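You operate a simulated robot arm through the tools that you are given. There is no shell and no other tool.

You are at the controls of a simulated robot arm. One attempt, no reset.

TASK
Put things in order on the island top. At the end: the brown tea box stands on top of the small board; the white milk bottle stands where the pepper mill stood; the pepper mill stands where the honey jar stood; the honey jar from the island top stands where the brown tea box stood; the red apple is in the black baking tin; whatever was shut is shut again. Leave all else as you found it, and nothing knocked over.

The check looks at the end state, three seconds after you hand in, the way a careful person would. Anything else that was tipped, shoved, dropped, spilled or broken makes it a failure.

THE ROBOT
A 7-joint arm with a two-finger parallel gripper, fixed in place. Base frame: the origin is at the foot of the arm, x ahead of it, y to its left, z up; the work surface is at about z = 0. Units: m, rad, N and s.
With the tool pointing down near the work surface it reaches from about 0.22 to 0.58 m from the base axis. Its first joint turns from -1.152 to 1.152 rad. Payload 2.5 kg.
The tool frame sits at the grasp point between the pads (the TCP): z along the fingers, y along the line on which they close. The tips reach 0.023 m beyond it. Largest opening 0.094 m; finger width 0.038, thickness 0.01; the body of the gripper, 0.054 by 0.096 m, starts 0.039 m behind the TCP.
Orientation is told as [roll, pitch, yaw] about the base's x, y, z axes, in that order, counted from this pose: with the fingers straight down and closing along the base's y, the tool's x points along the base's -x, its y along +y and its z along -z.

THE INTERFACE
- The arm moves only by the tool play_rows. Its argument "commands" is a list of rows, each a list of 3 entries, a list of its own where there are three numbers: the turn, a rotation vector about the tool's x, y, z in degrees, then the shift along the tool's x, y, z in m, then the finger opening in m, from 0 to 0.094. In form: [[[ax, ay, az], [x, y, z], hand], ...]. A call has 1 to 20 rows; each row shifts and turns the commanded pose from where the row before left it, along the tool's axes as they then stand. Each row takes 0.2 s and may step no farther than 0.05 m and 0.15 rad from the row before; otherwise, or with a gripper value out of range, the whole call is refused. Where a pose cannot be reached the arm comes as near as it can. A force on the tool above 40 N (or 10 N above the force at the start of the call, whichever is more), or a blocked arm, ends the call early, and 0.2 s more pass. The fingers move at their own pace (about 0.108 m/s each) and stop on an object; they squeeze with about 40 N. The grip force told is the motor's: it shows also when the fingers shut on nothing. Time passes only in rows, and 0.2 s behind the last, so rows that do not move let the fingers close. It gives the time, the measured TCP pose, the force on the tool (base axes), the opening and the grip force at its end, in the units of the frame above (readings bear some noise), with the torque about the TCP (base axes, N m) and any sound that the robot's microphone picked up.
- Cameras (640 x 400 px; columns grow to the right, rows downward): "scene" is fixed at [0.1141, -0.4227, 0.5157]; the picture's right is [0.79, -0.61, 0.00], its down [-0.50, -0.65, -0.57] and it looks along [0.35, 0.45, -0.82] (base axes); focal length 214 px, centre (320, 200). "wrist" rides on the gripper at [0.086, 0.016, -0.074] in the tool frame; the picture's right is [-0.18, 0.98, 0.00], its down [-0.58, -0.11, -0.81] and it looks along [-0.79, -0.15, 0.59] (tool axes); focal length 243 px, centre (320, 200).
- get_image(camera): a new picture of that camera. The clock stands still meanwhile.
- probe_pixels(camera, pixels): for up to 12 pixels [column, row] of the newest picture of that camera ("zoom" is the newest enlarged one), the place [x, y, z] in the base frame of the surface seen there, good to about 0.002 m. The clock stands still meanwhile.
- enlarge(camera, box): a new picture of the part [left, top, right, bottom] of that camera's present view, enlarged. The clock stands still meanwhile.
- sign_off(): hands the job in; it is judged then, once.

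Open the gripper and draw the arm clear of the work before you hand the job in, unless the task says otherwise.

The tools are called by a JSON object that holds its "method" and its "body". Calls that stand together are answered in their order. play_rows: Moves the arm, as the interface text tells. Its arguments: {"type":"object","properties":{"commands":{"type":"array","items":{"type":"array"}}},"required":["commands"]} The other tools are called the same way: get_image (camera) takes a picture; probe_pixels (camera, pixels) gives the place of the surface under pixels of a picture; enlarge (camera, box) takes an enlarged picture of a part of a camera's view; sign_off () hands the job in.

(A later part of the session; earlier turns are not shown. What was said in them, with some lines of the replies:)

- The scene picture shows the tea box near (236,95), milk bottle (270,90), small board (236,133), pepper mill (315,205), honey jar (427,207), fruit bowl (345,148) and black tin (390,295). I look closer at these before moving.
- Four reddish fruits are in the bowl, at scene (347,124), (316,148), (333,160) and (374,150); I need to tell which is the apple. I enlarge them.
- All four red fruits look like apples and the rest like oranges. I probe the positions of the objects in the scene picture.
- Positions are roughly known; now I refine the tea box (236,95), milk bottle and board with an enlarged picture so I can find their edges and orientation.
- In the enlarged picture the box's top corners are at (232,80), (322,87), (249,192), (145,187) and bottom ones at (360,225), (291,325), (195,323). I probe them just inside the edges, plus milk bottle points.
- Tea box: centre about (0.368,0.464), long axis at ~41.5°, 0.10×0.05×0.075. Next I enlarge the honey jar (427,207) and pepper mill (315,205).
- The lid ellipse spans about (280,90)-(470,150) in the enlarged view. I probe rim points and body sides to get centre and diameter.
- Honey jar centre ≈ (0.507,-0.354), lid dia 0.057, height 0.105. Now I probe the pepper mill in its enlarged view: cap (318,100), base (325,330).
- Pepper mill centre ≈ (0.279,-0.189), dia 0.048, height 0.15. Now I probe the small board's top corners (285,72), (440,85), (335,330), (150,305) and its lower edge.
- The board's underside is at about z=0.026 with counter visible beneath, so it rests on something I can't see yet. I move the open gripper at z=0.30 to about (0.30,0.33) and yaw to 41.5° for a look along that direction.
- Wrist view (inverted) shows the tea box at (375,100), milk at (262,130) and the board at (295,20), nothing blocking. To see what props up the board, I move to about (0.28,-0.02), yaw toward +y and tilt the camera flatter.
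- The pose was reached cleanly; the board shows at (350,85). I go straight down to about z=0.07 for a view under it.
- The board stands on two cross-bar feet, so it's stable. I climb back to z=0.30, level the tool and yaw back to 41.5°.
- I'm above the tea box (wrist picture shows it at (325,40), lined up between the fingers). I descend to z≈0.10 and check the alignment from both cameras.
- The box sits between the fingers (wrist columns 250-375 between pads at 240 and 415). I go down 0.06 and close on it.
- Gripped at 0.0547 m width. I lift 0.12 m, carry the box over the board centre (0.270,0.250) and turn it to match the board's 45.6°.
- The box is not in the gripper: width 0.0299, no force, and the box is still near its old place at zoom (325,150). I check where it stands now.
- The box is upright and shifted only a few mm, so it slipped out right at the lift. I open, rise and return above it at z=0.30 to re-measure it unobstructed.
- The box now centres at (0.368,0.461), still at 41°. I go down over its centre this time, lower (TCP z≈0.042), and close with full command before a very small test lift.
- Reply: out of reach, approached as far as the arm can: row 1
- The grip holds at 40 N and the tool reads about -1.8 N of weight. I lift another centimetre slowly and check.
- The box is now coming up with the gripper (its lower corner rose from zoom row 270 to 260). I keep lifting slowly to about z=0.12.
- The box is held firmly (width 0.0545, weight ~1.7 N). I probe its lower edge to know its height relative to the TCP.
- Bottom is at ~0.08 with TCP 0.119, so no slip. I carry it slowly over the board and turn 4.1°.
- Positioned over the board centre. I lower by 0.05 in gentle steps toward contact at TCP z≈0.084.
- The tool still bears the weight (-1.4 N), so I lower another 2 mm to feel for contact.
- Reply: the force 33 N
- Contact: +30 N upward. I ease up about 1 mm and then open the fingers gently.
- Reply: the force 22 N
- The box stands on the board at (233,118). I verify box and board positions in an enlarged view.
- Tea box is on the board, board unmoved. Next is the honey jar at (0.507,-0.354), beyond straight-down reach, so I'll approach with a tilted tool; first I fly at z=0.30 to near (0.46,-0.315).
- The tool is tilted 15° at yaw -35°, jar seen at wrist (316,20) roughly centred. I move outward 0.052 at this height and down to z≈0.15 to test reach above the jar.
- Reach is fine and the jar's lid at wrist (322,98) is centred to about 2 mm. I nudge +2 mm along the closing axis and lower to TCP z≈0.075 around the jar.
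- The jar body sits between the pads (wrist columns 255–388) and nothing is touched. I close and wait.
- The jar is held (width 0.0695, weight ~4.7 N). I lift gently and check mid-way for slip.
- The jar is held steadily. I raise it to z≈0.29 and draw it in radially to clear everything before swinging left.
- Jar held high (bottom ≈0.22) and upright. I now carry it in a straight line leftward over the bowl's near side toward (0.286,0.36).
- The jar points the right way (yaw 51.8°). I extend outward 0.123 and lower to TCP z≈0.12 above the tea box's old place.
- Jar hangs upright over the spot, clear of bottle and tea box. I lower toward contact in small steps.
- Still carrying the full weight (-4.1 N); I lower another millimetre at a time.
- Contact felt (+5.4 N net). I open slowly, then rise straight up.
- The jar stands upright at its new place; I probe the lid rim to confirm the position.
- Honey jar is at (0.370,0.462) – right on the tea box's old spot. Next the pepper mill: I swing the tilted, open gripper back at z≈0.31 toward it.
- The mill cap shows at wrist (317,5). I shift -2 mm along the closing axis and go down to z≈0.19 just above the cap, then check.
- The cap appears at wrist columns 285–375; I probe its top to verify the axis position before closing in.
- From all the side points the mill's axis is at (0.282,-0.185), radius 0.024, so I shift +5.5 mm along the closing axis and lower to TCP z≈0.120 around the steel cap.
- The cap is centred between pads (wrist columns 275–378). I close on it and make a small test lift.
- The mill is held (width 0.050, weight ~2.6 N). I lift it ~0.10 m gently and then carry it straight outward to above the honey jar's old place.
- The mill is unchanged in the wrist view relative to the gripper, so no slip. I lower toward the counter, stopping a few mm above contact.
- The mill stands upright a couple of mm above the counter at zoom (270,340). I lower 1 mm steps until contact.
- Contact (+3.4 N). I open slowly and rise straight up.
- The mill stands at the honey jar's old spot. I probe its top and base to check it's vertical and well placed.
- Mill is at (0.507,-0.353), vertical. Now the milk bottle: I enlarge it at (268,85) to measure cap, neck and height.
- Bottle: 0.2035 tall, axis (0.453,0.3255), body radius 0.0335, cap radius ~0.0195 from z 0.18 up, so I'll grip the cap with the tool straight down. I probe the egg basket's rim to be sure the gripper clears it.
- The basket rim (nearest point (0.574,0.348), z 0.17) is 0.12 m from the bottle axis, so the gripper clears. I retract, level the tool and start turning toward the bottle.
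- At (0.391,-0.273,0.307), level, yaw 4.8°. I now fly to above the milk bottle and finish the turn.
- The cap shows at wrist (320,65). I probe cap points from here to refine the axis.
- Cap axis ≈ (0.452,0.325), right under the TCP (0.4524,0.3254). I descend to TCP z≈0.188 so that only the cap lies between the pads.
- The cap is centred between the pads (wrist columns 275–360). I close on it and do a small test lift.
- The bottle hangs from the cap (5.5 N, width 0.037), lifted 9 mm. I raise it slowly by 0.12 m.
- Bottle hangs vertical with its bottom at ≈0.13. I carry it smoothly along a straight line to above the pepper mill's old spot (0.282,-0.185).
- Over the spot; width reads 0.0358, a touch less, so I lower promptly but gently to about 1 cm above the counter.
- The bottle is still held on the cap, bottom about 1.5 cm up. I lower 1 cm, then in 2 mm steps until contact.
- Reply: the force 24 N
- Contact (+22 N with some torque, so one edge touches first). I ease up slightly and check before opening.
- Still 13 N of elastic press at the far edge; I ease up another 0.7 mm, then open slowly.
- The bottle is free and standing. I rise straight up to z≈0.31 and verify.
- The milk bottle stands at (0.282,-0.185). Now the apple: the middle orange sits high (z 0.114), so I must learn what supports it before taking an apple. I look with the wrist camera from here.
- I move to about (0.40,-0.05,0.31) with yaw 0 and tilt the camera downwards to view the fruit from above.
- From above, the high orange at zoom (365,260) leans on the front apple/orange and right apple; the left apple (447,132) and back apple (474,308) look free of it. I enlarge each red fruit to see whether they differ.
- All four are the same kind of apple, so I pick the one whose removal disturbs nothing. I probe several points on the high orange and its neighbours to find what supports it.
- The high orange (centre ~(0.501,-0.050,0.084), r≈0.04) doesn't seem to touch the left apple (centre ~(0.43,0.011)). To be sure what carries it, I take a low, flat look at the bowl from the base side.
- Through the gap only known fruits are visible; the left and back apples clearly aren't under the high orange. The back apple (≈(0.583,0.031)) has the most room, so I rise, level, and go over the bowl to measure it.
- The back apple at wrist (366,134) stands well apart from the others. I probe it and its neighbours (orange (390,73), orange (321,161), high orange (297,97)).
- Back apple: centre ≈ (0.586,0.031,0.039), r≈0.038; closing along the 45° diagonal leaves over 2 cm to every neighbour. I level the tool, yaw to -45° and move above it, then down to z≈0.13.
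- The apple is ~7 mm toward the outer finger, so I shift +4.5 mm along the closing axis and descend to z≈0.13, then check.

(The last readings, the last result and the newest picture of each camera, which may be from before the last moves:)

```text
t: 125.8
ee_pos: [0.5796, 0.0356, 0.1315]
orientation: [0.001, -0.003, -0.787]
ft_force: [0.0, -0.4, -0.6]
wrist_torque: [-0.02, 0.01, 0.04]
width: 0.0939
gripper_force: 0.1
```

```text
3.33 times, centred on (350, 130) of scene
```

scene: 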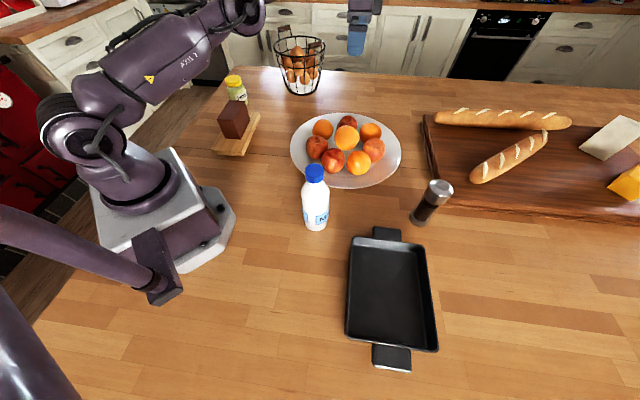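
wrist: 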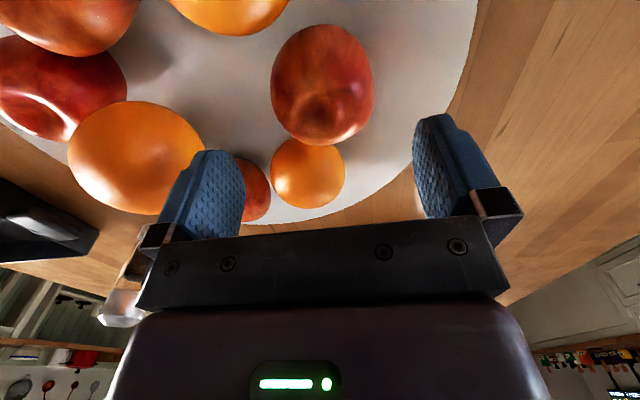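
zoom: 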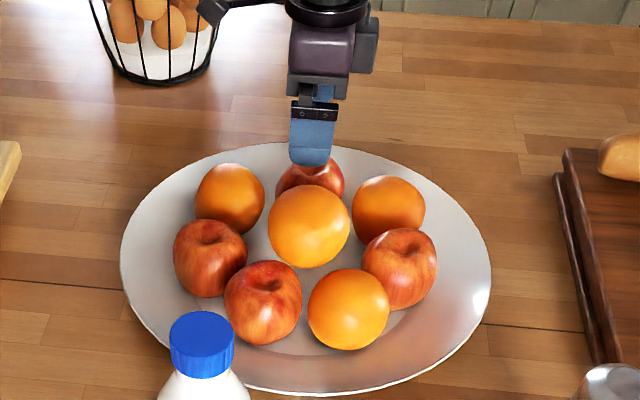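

The apple (wrist columns 270–373) is centred between the pads and the left finger will come down ~2 cm clear of the high orange. I descend to TCP z≈0.051.

{"method": "play_rows", "body": {"commands": [[[0, 0, 0], [0, 0, 0.03], 0.094], [[0, 0, 0], [0, 0, 0.03], 0.094], [[0, 0, 0], [0, 0, 0.02], 0.094], [[0, 0, 0], [0, 0, 0], 0.094]]}}

{"method": "get_image", "body": {"camera": "wrist"}}

{"method": "enlarge", "body": {"camera": "scene", "box": [285, 70, 415, 190]}}

```text
t: 126.8
ee_pos: [0.5817, 0.033, 0.0515]
orientation: [0.003, -0.002, -0.789]
ft_force: [0.1, 0.1, 0.8]
wrist_torque: [0.0, -0.02, -0.03]
width: 0.0939
gripper_force: 0.1
```

```text
taken
```

wrist: 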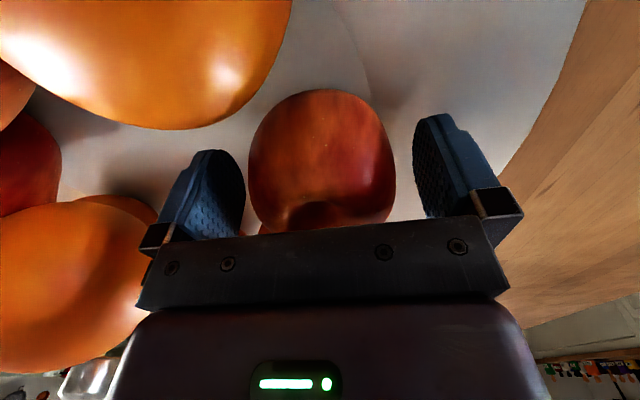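

```text
3.33 times, centred on (350, 130) of scene
```

zoom: 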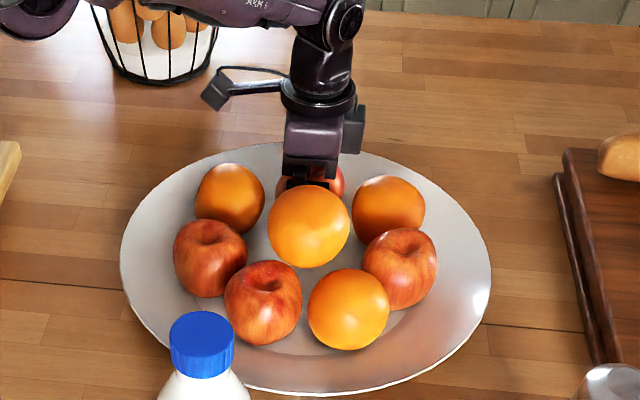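

The apple lies between the pads with nothing else touched (force ≈0). I close gently.

{"method": "play_rows", "body": {"commands": [[[0, 0, 0], [0, 0, 0], 0.085], [[0, 0, 0], [0, 0, 0], 0.078], [[0, 0, 0], [0, 0, 0], 0.07], [[0, 0, 0], [0, 0, 0], 0.0], [[0, 0, 0], [0, 0, 0], 0.0]]}}

{"method": "play_rows", "body": {"commands": [[[0, 0, 0], [0, 0, -0.004], 0.0], [[0, 0, 0], [0, 0, -0.004], 0.0], [[0, 0, 0], [0, 0, 0], 0.0]]}}

{"method": "get_image", "body": {"camera": "wrist"}}

{"method": "enlarge", "body": {"camera": "scene", "box": [285, 70, 415, 190]}}

```text
t: 128.0
ee_pos: [0.5811, 0.0349, 0.0514]
orientation: [0.003, -0.002, -0.79]
ft_force: [0.2, -0.5, 0.4]
wrist_torque: [0.0, -0.01, 0.01]
width: 0.0728
gripper_force: 40.2
```

```text
t: 128.8
ee_pos: [0.5814, 0.0346, 0.0592]
orientation: [0.002, -0.001, -0.791]
ft_force: [-0.4, 0.3, -2.0]
wrist_torque: [0.04, 0.01, 0.01]
width: 0.0725
gripper_force: 40.0
```

```text
taken
```

wrist: 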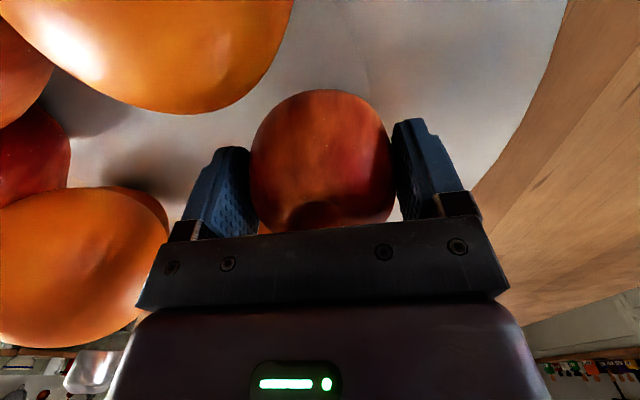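

```text
3.33 times, centred on (350, 130) of scene
```

zoom: 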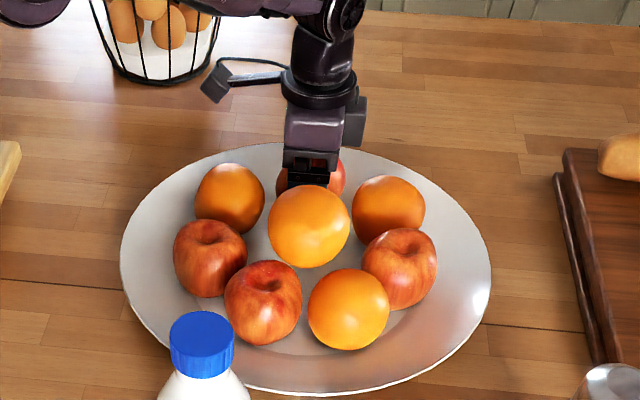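

Apple held (width 0.0725, ~2 N); the other fruit hasn't moved. I lift it slowly straight up to z≈0.30.

{"method": "play_rows", "body": {"commands": [[[0, 0, 0], [0, 0, -0.006], 0.0], [[0, 0, 0], [0, 0, -0.01], 0.0], [[0, 0, 0], [0, 0, -0.015], 0.0], [[0, 0, 0], [0, 0, -0.02], 0.0], [[0, 0, 0], [0, 0, -0.02], 0.0], [[0, 0, 0], [0, 0, -0.022], 0.0], [[0, 0, 0], [0, 0, -0.025], 0.0], [[0, 0, 0], [0, 0, -0.025], 0.0], [[0, 0, 0], [0, 0, -0.025], 0.0], [[0, 0, 0], [0, 0, -0.025], 0.0], [[0, 0, 0], [0, 0, -0.025], 0.0], [[0, 0, 0], [0, 0, -0.02], 0.0], [[0, 0, 0], [0, 0, -0.008], 0.0], [[0, 0, 0], [0, 0, 0], 0.0]]}}

{"method": "get_image", "body": {"camera": "wrist"}}

{"method": "get_image", "body": {"camera": "scene"}}

{"method": "enlarge", "body": {"camera": "scene", "box": [285, 70, 415, 190]}}

```text
t: 131.8
ee_pos: [0.5799, 0.0335, 0.3062]
orientation: [0.002, 0.001, -0.788]
ft_force: [0.6, 0.5, -1.5]
wrist_torque: [-0.01, 0.01, 0.03]
width: 0.0728
gripper_force: 40.0
```

```text
taken
```

wrist: 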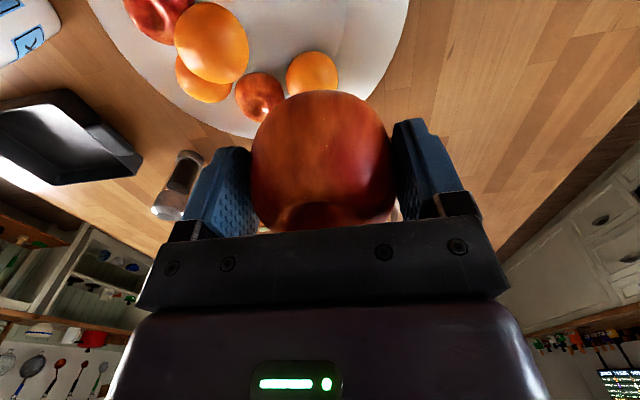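

```text
taken
```

scene: 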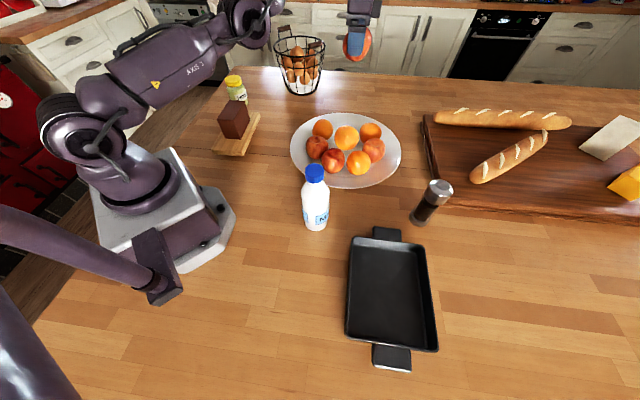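

```text
3.33 times, centred on (350, 130) of scene
```

zoom: 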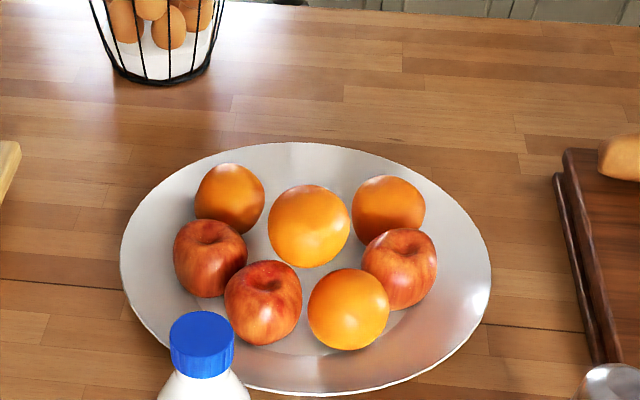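

The apple is up and the rest of the bowl is untouched. I measure the tin (scene (390,295)) precisely for the drop-off point.

{"method": "enlarge", "body": {"camera": "scene", "box": [320, 220, 460, 380]}}

{"method": "probe_pixels", "body": {"camera": "scene", "pixels": [[353, 239], [425, 245], [437, 348], [347, 336], [358, 252], [418, 256], [428, 338], [356, 325], [388, 292], [388, 320], [388, 270], [400, 300]]}}

```text
2.50 times, centred on (390, 300) of scene
```

zoom: 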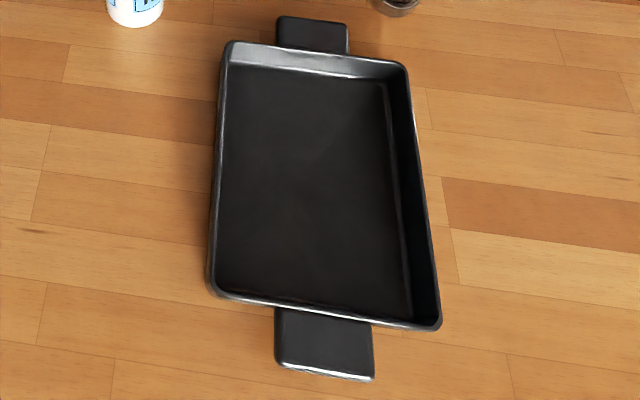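

```text
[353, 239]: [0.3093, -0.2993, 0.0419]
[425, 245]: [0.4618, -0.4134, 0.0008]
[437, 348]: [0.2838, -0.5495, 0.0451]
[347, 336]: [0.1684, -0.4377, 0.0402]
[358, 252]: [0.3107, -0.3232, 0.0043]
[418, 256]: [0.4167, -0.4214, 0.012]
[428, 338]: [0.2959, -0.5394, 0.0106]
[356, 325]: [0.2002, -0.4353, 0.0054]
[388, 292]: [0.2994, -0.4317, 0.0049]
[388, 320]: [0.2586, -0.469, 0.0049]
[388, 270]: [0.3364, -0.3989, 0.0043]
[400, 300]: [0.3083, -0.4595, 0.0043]
```

The tin's inner floor spans (0.311,-0.323), (0.417,-0.421), (0.296,-0.539), (0.200,-0.435), so its centre is ≈(0.306,-0.43), and my yaw already matches. I carry the apple there at z≈0.306.

{"method": "play_rows", "body": {"commands": [[[0, 0, 0], [-0.00324, -0.01282, 0], 0.0], [[0, 0, 0], [-0.00568, -0.02244, 0], 0.0], [[0, 0, 0], [-0.00811, -0.03205, 0], 0.0], [[0, 0, 0], [-0.00811, -0.03205, 0], 0.0], [[0, 0, 0], [-0.00811, -0.03205, 0], 0.0], [[0, 0, 0], [-0.00811, -0.03205, 0], 0.0], [[0, 0, 0], [-0.00811, -0.03205, 0], 0.0], [[0, 0, 0], [-0.00811, -0.03205, 0], 0.0], [[0, 0, 0], [-0.00811, -0.03205, 0], 0.0], [[0, 0, 0], [-0.00811, -0.03205, 0], 0.0], [[0, 0, 0], [-0.00811, -0.03205, 0], 0.0], [[0, 0, 0], [-0.00811, -0.03205, 0], 0.0], [[0, 0, 0], [-0.00811, -0.03205, 0], 0.0], [[0, 0, 0], [-0.00811, -0.03205, 0], 0.0], [[0, 0, 0], [-0.00811, -0.03205, 0], 0.0], [[0, 0, 0], [-0.00811, -0.03205, 0], 0.0], [[0, 0, 0], [-0.00568, -0.02244, 0], 0.0], [[0, 0, 0], [-0.00324, -0.01282, 0], 0.0], [[0, 0, 0], [0, 0, 0], 0.0]]}}

{"method": "get_image", "body": {"camera": "scene"}}

{"method": "get_image", "body": {"camera": "wrist"}}

```text
t: 135.8
ee_pos: [0.385, -0.4248, 0.3285]
orientation: [0.001, -0.002, -0.788]
ft_force: [-0.1, 0.7, -1.5]
wrist_torque: [0.03, 0.0, 0.0]
width: 0.0728
gripper_force: 40.2
out of reach, approached as far as the arm can: row 1, 2, 3, 4, 5, 6, 7, 8, 9, 10, 12, 15, 16, 17
```

```text
taken
```

scene: 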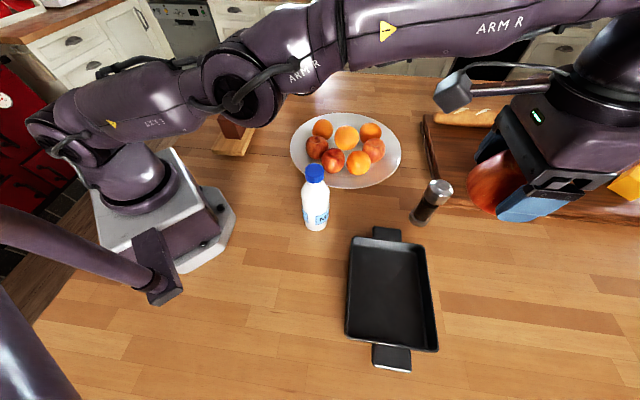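

```text
taken
```

wrist: 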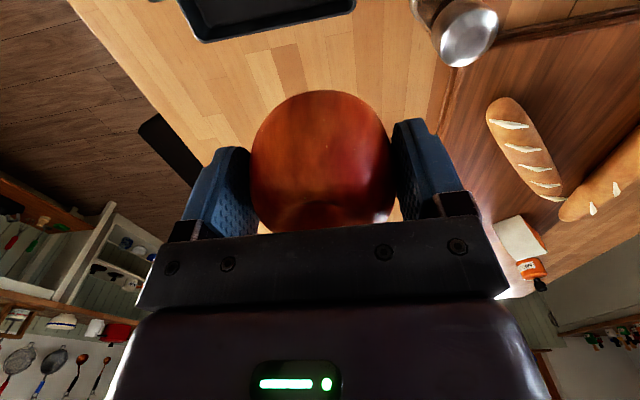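

The path was clipped at the reach limit, so I'm at (0.385,-0.425,0.329), nothing touched. I move the remaining 0.08 m in -x to the tin centre.

{"method": "play_rows", "body": {"commands": [[[0, 0, 0], [0.0113, -0.0113, 0], 0.0], [[0, 0, 0], [0.0188, -0.0189, 0], 0.0], [[0, 0, 0], [0.0169, -0.017, 0], 0.0], [[0, 0, 0], [0.0095, -0.0095, 0], 0.0], [[0, 0, 0], [0, 0, 0.02], 0.0], [[0, 0, 0], [0, 0, 0.025], 0.0], [[0, 0, 0], [0, 0, 0.025], 0.0], [[0, 0, 0], [0, 0, 0.025], 0.0], [[0, 0, 0], [0, 0, 0], 0.0]]}}

{"method": "get_image", "body": {"camera": "scene"}}

{"method": "get_image", "body": {"camera": "wrist"}}

```text
t: 137.8
ee_pos: [0.3078, -0.4256, 0.2339]
orientation: [0.003, -0.003, -0.789]
ft_force: [0.0, 0.7, -1.5]
wrist_torque: [-0.03, 0.0, 0.0]
width: 0.0728
gripper_force: 40.0
```

```text
taken
```

scene: 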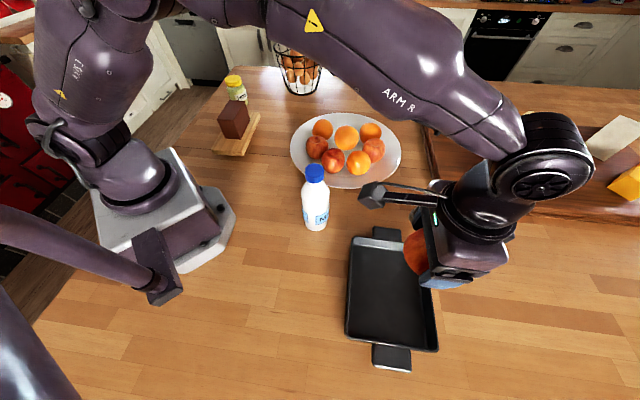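

```text
taken
```

wrist: 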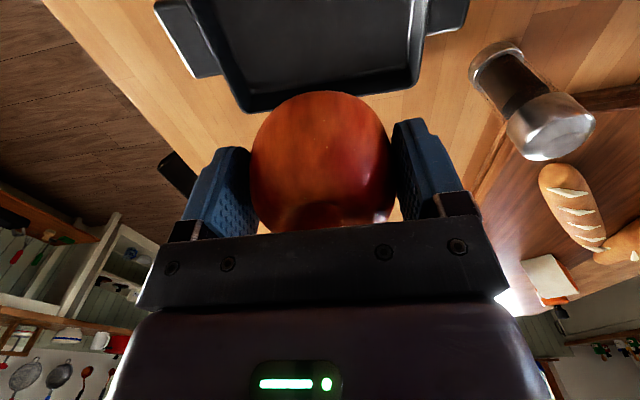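

Over the tin centre at (0.308,-0.426). I lower the apple into the tin, first to TCP z≈0.075.

{"method": "play_rows", "body": {"commands": [[[0, 0, 0], [0, 0, 0.015], 0.0], [[0, 0, 0], [0, 0, 0.025], 0.0], [[0, 0, 0], [0, 0, 0.025], 0.0], [[0, 0, 0], [0, 0, 0.025], 0.0], [[0, 0, 0], [0, 0, 0.025], 0.0], [[0, 0, 0], [0, 0, 0.025], 0.0], [[0, 0, 0], [0, 0, 0.018], 0.0], [[0, 0, 0], [0, 0, 0], 0.0]]}}

{"method": "get_image", "body": {"camera": "scene"}}

{"method": "get_image", "body": {"camera": "wrist"}}

```text
t: 139.6
ee_pos: [0.3059, -0.4253, 0.077]
orientation: [0.001, -0.002, -0.79]
ft_force: [-0.7, -0.1, -1.9]
wrist_torque: [-0.02, 0.0, -0.03]
width: 0.0727
gripper_force: 39.8
```

```text
taken
```

scene: 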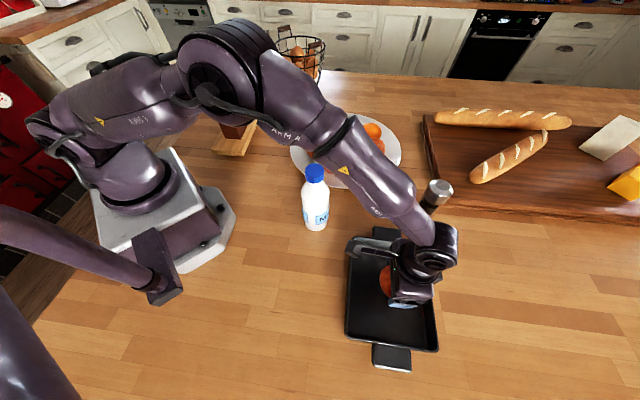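

```text
taken
```

wrist: 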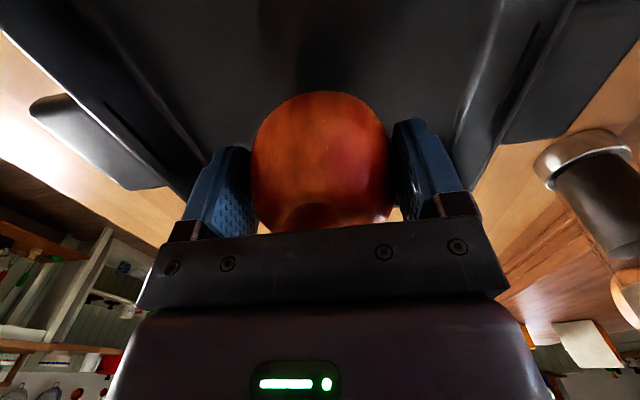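

The apple is inside the tin's outline, tin floor below. I lower to near contact.

{"method": "play_rows", "body": {"commands": [[[0, 0, 0], [0, 0, 0.012], 0.0], [[0, 0, 0], [0, 0, 0.008], 0.0], [[0, 0, 0], [0, 0, 0.003], 0.0], [[0, 0, 0], [0, 0, 0], 0.0]]}}

{"method": "play_rows", "body": {"commands": [[[0, 0, 0], [0, 0, 0.002], 0.0], [[0, 0, 0], [0, 0, 0], 0.0]]}}

```text
t: 140.6
ee_pos: [0.3067, -0.4264, 0.0527]
orientation: [0.003, -0.001, -0.79]
ft_force: [0.0, -0.2, -1.5]
wrist_torque: [0.01, 0.02, -0.01]
width: 0.0727
gripper_force: 40.0
```

```text
t: 141.2
ee_pos: [0.3055, -0.4282, 0.0509]
orientation: [0.002, -0.002, -0.789]
ft_force: [0.3, 0.2, -1.4]
wrist_torque: [0.0, 0.05, -0.01]
width: 0.0726
gripper_force: 39.7
```

Still carrying the apple's weight; I go down in millimetre steps.

{"method": "play_rows", "body": {"commands": [[[0, 0, 0], [0, 0, 0.001], 0.0], [[0, 0, 0], [0, 0, 0], 0.0]]}}

{"method": "play_rows", "body": {"commands": [[[0, 0, 0], [0, 0, 0.001], 0.0], [[0, 0, 0], [0, 0, 0], 0.0]]}}

```text
t: 141.8
ee_pos: [0.3075, -0.4268, 0.0513]
orientation: [0.003, -0.002, -0.79]
ft_force: [1.1, 0.3, -2.4]
wrist_torque: [0.02, -0.02, 0.05]
width: 0.0727
gripper_force: 39.8
```

```text
t: 142.4
ee_pos: [0.3076, -0.4264, 0.05]
orientation: [0.002, -0.003, -0.791]
ft_force: [-1.6, 3.1, 8.7]
wrist_torque: [0.01, 0.16, -0.01]
width: 0.0729
gripper_force: 39.5
```

Contact with the tin floor (+8.7 N). I open slowly and then rise.

{"method": "play_rows", "body": {"commands": [[[0, 0, 0], [0, 0, 0], 0.075], [[0, 0, 0], [0, 0, 0], 0.082], [[0, 0, 0], [0, 0, 0], 0.09], [[0, 0, 0], [0, 0, 0], 0.092], [[0, 0, 0], [0, 0, 0], 0.092]]}}

{"method": "play_rows", "body": {"commands": [[[0, 0, 0], [0, 0, -0.01], 0.092], [[0, 0, 0], [0, 0, -0.02], 0.092], [[0, 0, 0], [0, 0, -0.03], 0.092], [[0, 0, 0], [0, 0, -0.04], 0.092], [[0, 0, 0], [0, 0, -0.045], 0.092], [[0, 0, 0], [0, 0, -0.045], 0.092], [[0, 0, 0], [0, 0, -0.045], 0.092], [[0, 0, 0], [0, 0, 0], 0.092]]}}

{"method": "get_image", "body": {"camera": "scene"}}

{"method": "get_image", "body": {"camera": "wrist"}}

```text
t: 143.6
ee_pos: [0.3073, -0.4258, 0.0485]
orientation: [0.002, -0.002, -0.788]
ft_force: [-0.1, -0.2, 0.0]
wrist_torque: [-0.04, 0.01, -0.04]
width: 0.0922
gripper_force: 0.0
```

```text
t: 145.4
ee_pos: [0.3078, -0.425, 0.2852]
orientation: [0.001, 0.0, -0.789]
ft_force: [0.5, -0.3, -1.4]
wrist_torque: [0.0, 0.01, 0.0]
width: 0.0922
gripper_force: 0.0
```

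```text
taken
```

scene: 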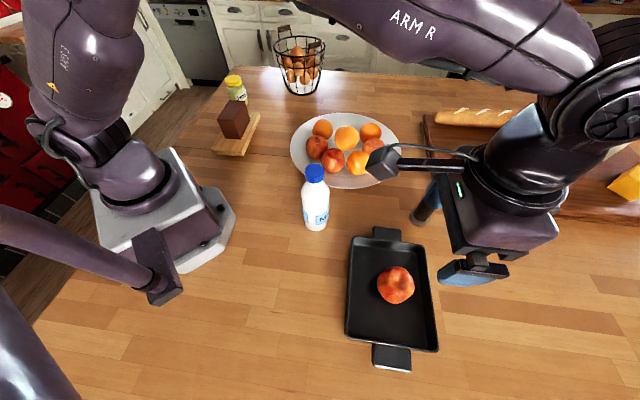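

```text
taken
```

wrist: 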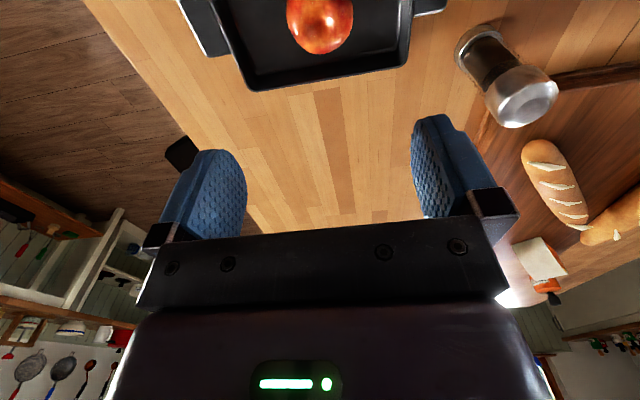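

The apple rests in the tin at (396,285). I draw the arm back to about its starting pose, clear of everything, and inspect the whole scene.

{"method": "play_rows", "body": {"commands": [[[0, 0, 0], [0, 0, -0.02], 0.094], [[0, 0, -7.55], [0, 0, 0], 0.094], [[0, 0, -7.55], [0, 0, 0], 0.094], [[0, 0, -7.55], [0, 0, 0], 0.094], [[0, 0, -7.55], [0, 0, 0], 0.094], [[0, 0, -7.55], [0, 0, 0], 0.094], [[0, 0, -7.45], [0, 0, 0], 0.094], [[0, 0, 0], [-0.0051, 0.0457, 0], 0.094], [[0, 0, 0], [-0.0051, 0.0457, 0], 0.094], [[0, 0, 0], [-0.0051, 0.0457, 0], 0.094], [[0, 0, 0], [-0.0051, 0.0457, 0], 0.094], [[0, 0, 0], [-0.0051, 0.0457, 0], 0.094], [[0, 0, 0], [-0.0051, 0.0457, 0], 0.094], [[0, 0, 0], [-0.0051, 0.0457, 0], 0.094], [[0, 0, 0], [-0.0051, 0.0457, 0], 0.094], [[0, 0, 0], [-0.0051, 0.0457, 0], 0.094], [[0, 0, 0], [-0.0051, 0.0457, 0], 0.094], [[0, 0, 0], [-0.0051, 0.0457, 0], 0.094], [[0, 0, 0], [0, 0, 0], 0.094]]}}

{"method": "get_image", "body": {"camera": "scene"}}

{"method": "get_image", "body": {"camera": "wrist"}}

{"method": "enlarge", "body": {"camera": "scene", "box": [190, 60, 310, 170]}}

{"method": "enlarge", "body": {"camera": "scene", "box": [280, 100, 460, 240]}}

{"method": "enlarge", "body": {"camera": "scene", "box": [320, 220, 460, 380]}}

```text
t: 149.4
ee_pos: [0.3623, 0.0774, 0.3044]
orientation: [-0.001, -0.002, -0.001]
ft_force: [0.2, -0.1, 0.6]
wrist_torque: [-0.03, 0.03, 0.01]
width: 0.0943
gripper_force: 0.1
```

```text
taken
```

scene: 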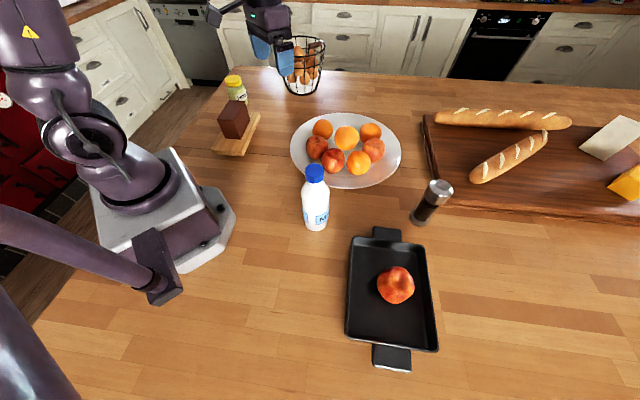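

```text
taken
```

wrist: 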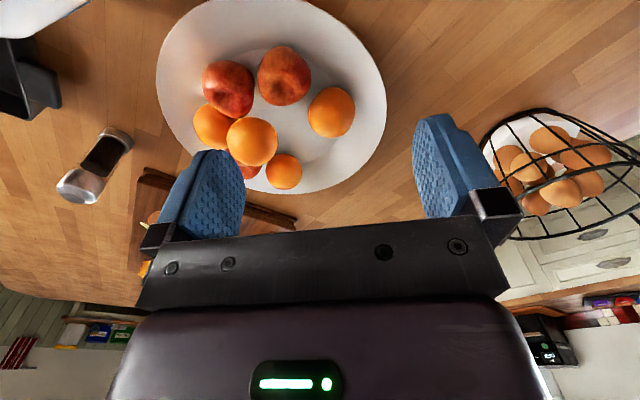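

```text
3.64 times, centred on (250, 115) of scene
```

zoom: 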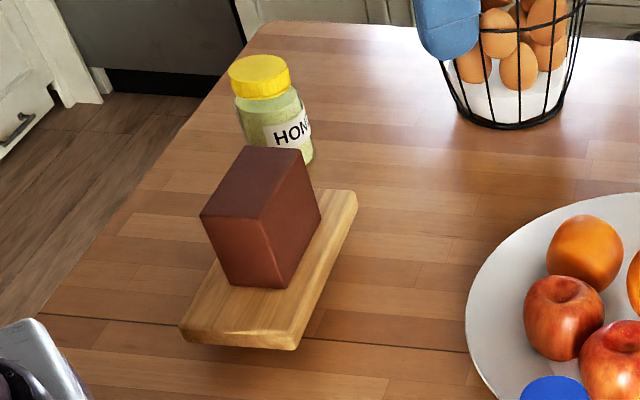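

```text
2.86 times, centred on (370, 170) of scene
```

zoom: 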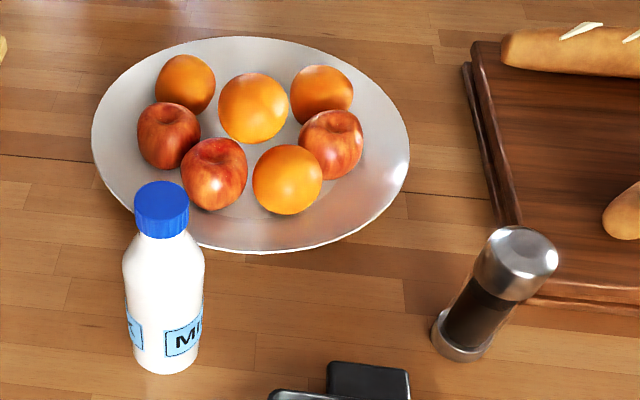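

```text
2.50 times, centred on (390, 300) of scene
```

zoom: 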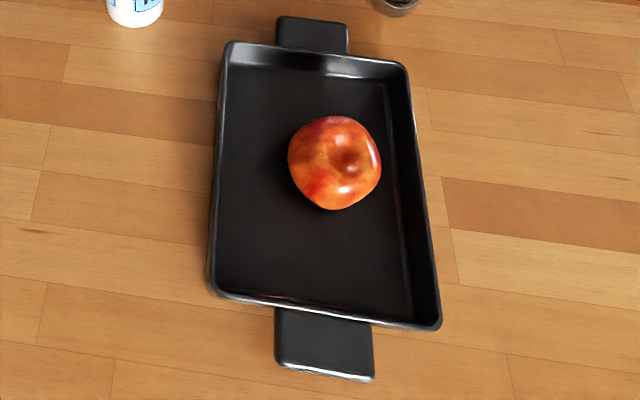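

Final pictures: tea box on the board, honey jar on the tea box's old spot, mill on the honey jar's old spot, milk on the mill's old spot and apple in the tin. The rest of the bowl, tin and board look as at the start, and the arm is clear with the gripper open, so I hand in.

{"method": "sign_off", "body": {}}

```text
The job is handed in.
```

The island top is set as you asked, and I've handed the job in. These are the final positions, measured from the camera pictures:

| Item | Where it is now | Position (x, y) in m |
|---|---|---|
| Brown tea box | Upright on the small board, near its middle | about (0.27, 0.25) |
| Honey jar | Where the tea box stood | (0.370, 0.462), target (0.368, 0.464) |
| Pepper mill | Where the honey jar stood | (0.507, -0.353), target (0.508, -0.353) |
| White milk bottle | Where the pepper mill stood | (0.282, -0.185), target (0.282, -0.185) |
| Red apple | On the floor of the black baking tin | about (0.31, -0.43) |

- **Tea box slip:** on my first try the tea box slipped out of the gripper as I lifted it. It stayed upright and shifted only a few millimetres. The second, slower lift held.
- **Which apple:** four identical red apples were in the bowl. I took the back one because it stood clear of the others.
- **Everything else:** in the final pictures, the other fruit, the bowl, the tin and the board look as they did at the start. I opened nothing, so there was nothing to shut. The arm is back near its starting pose with the gripper open.
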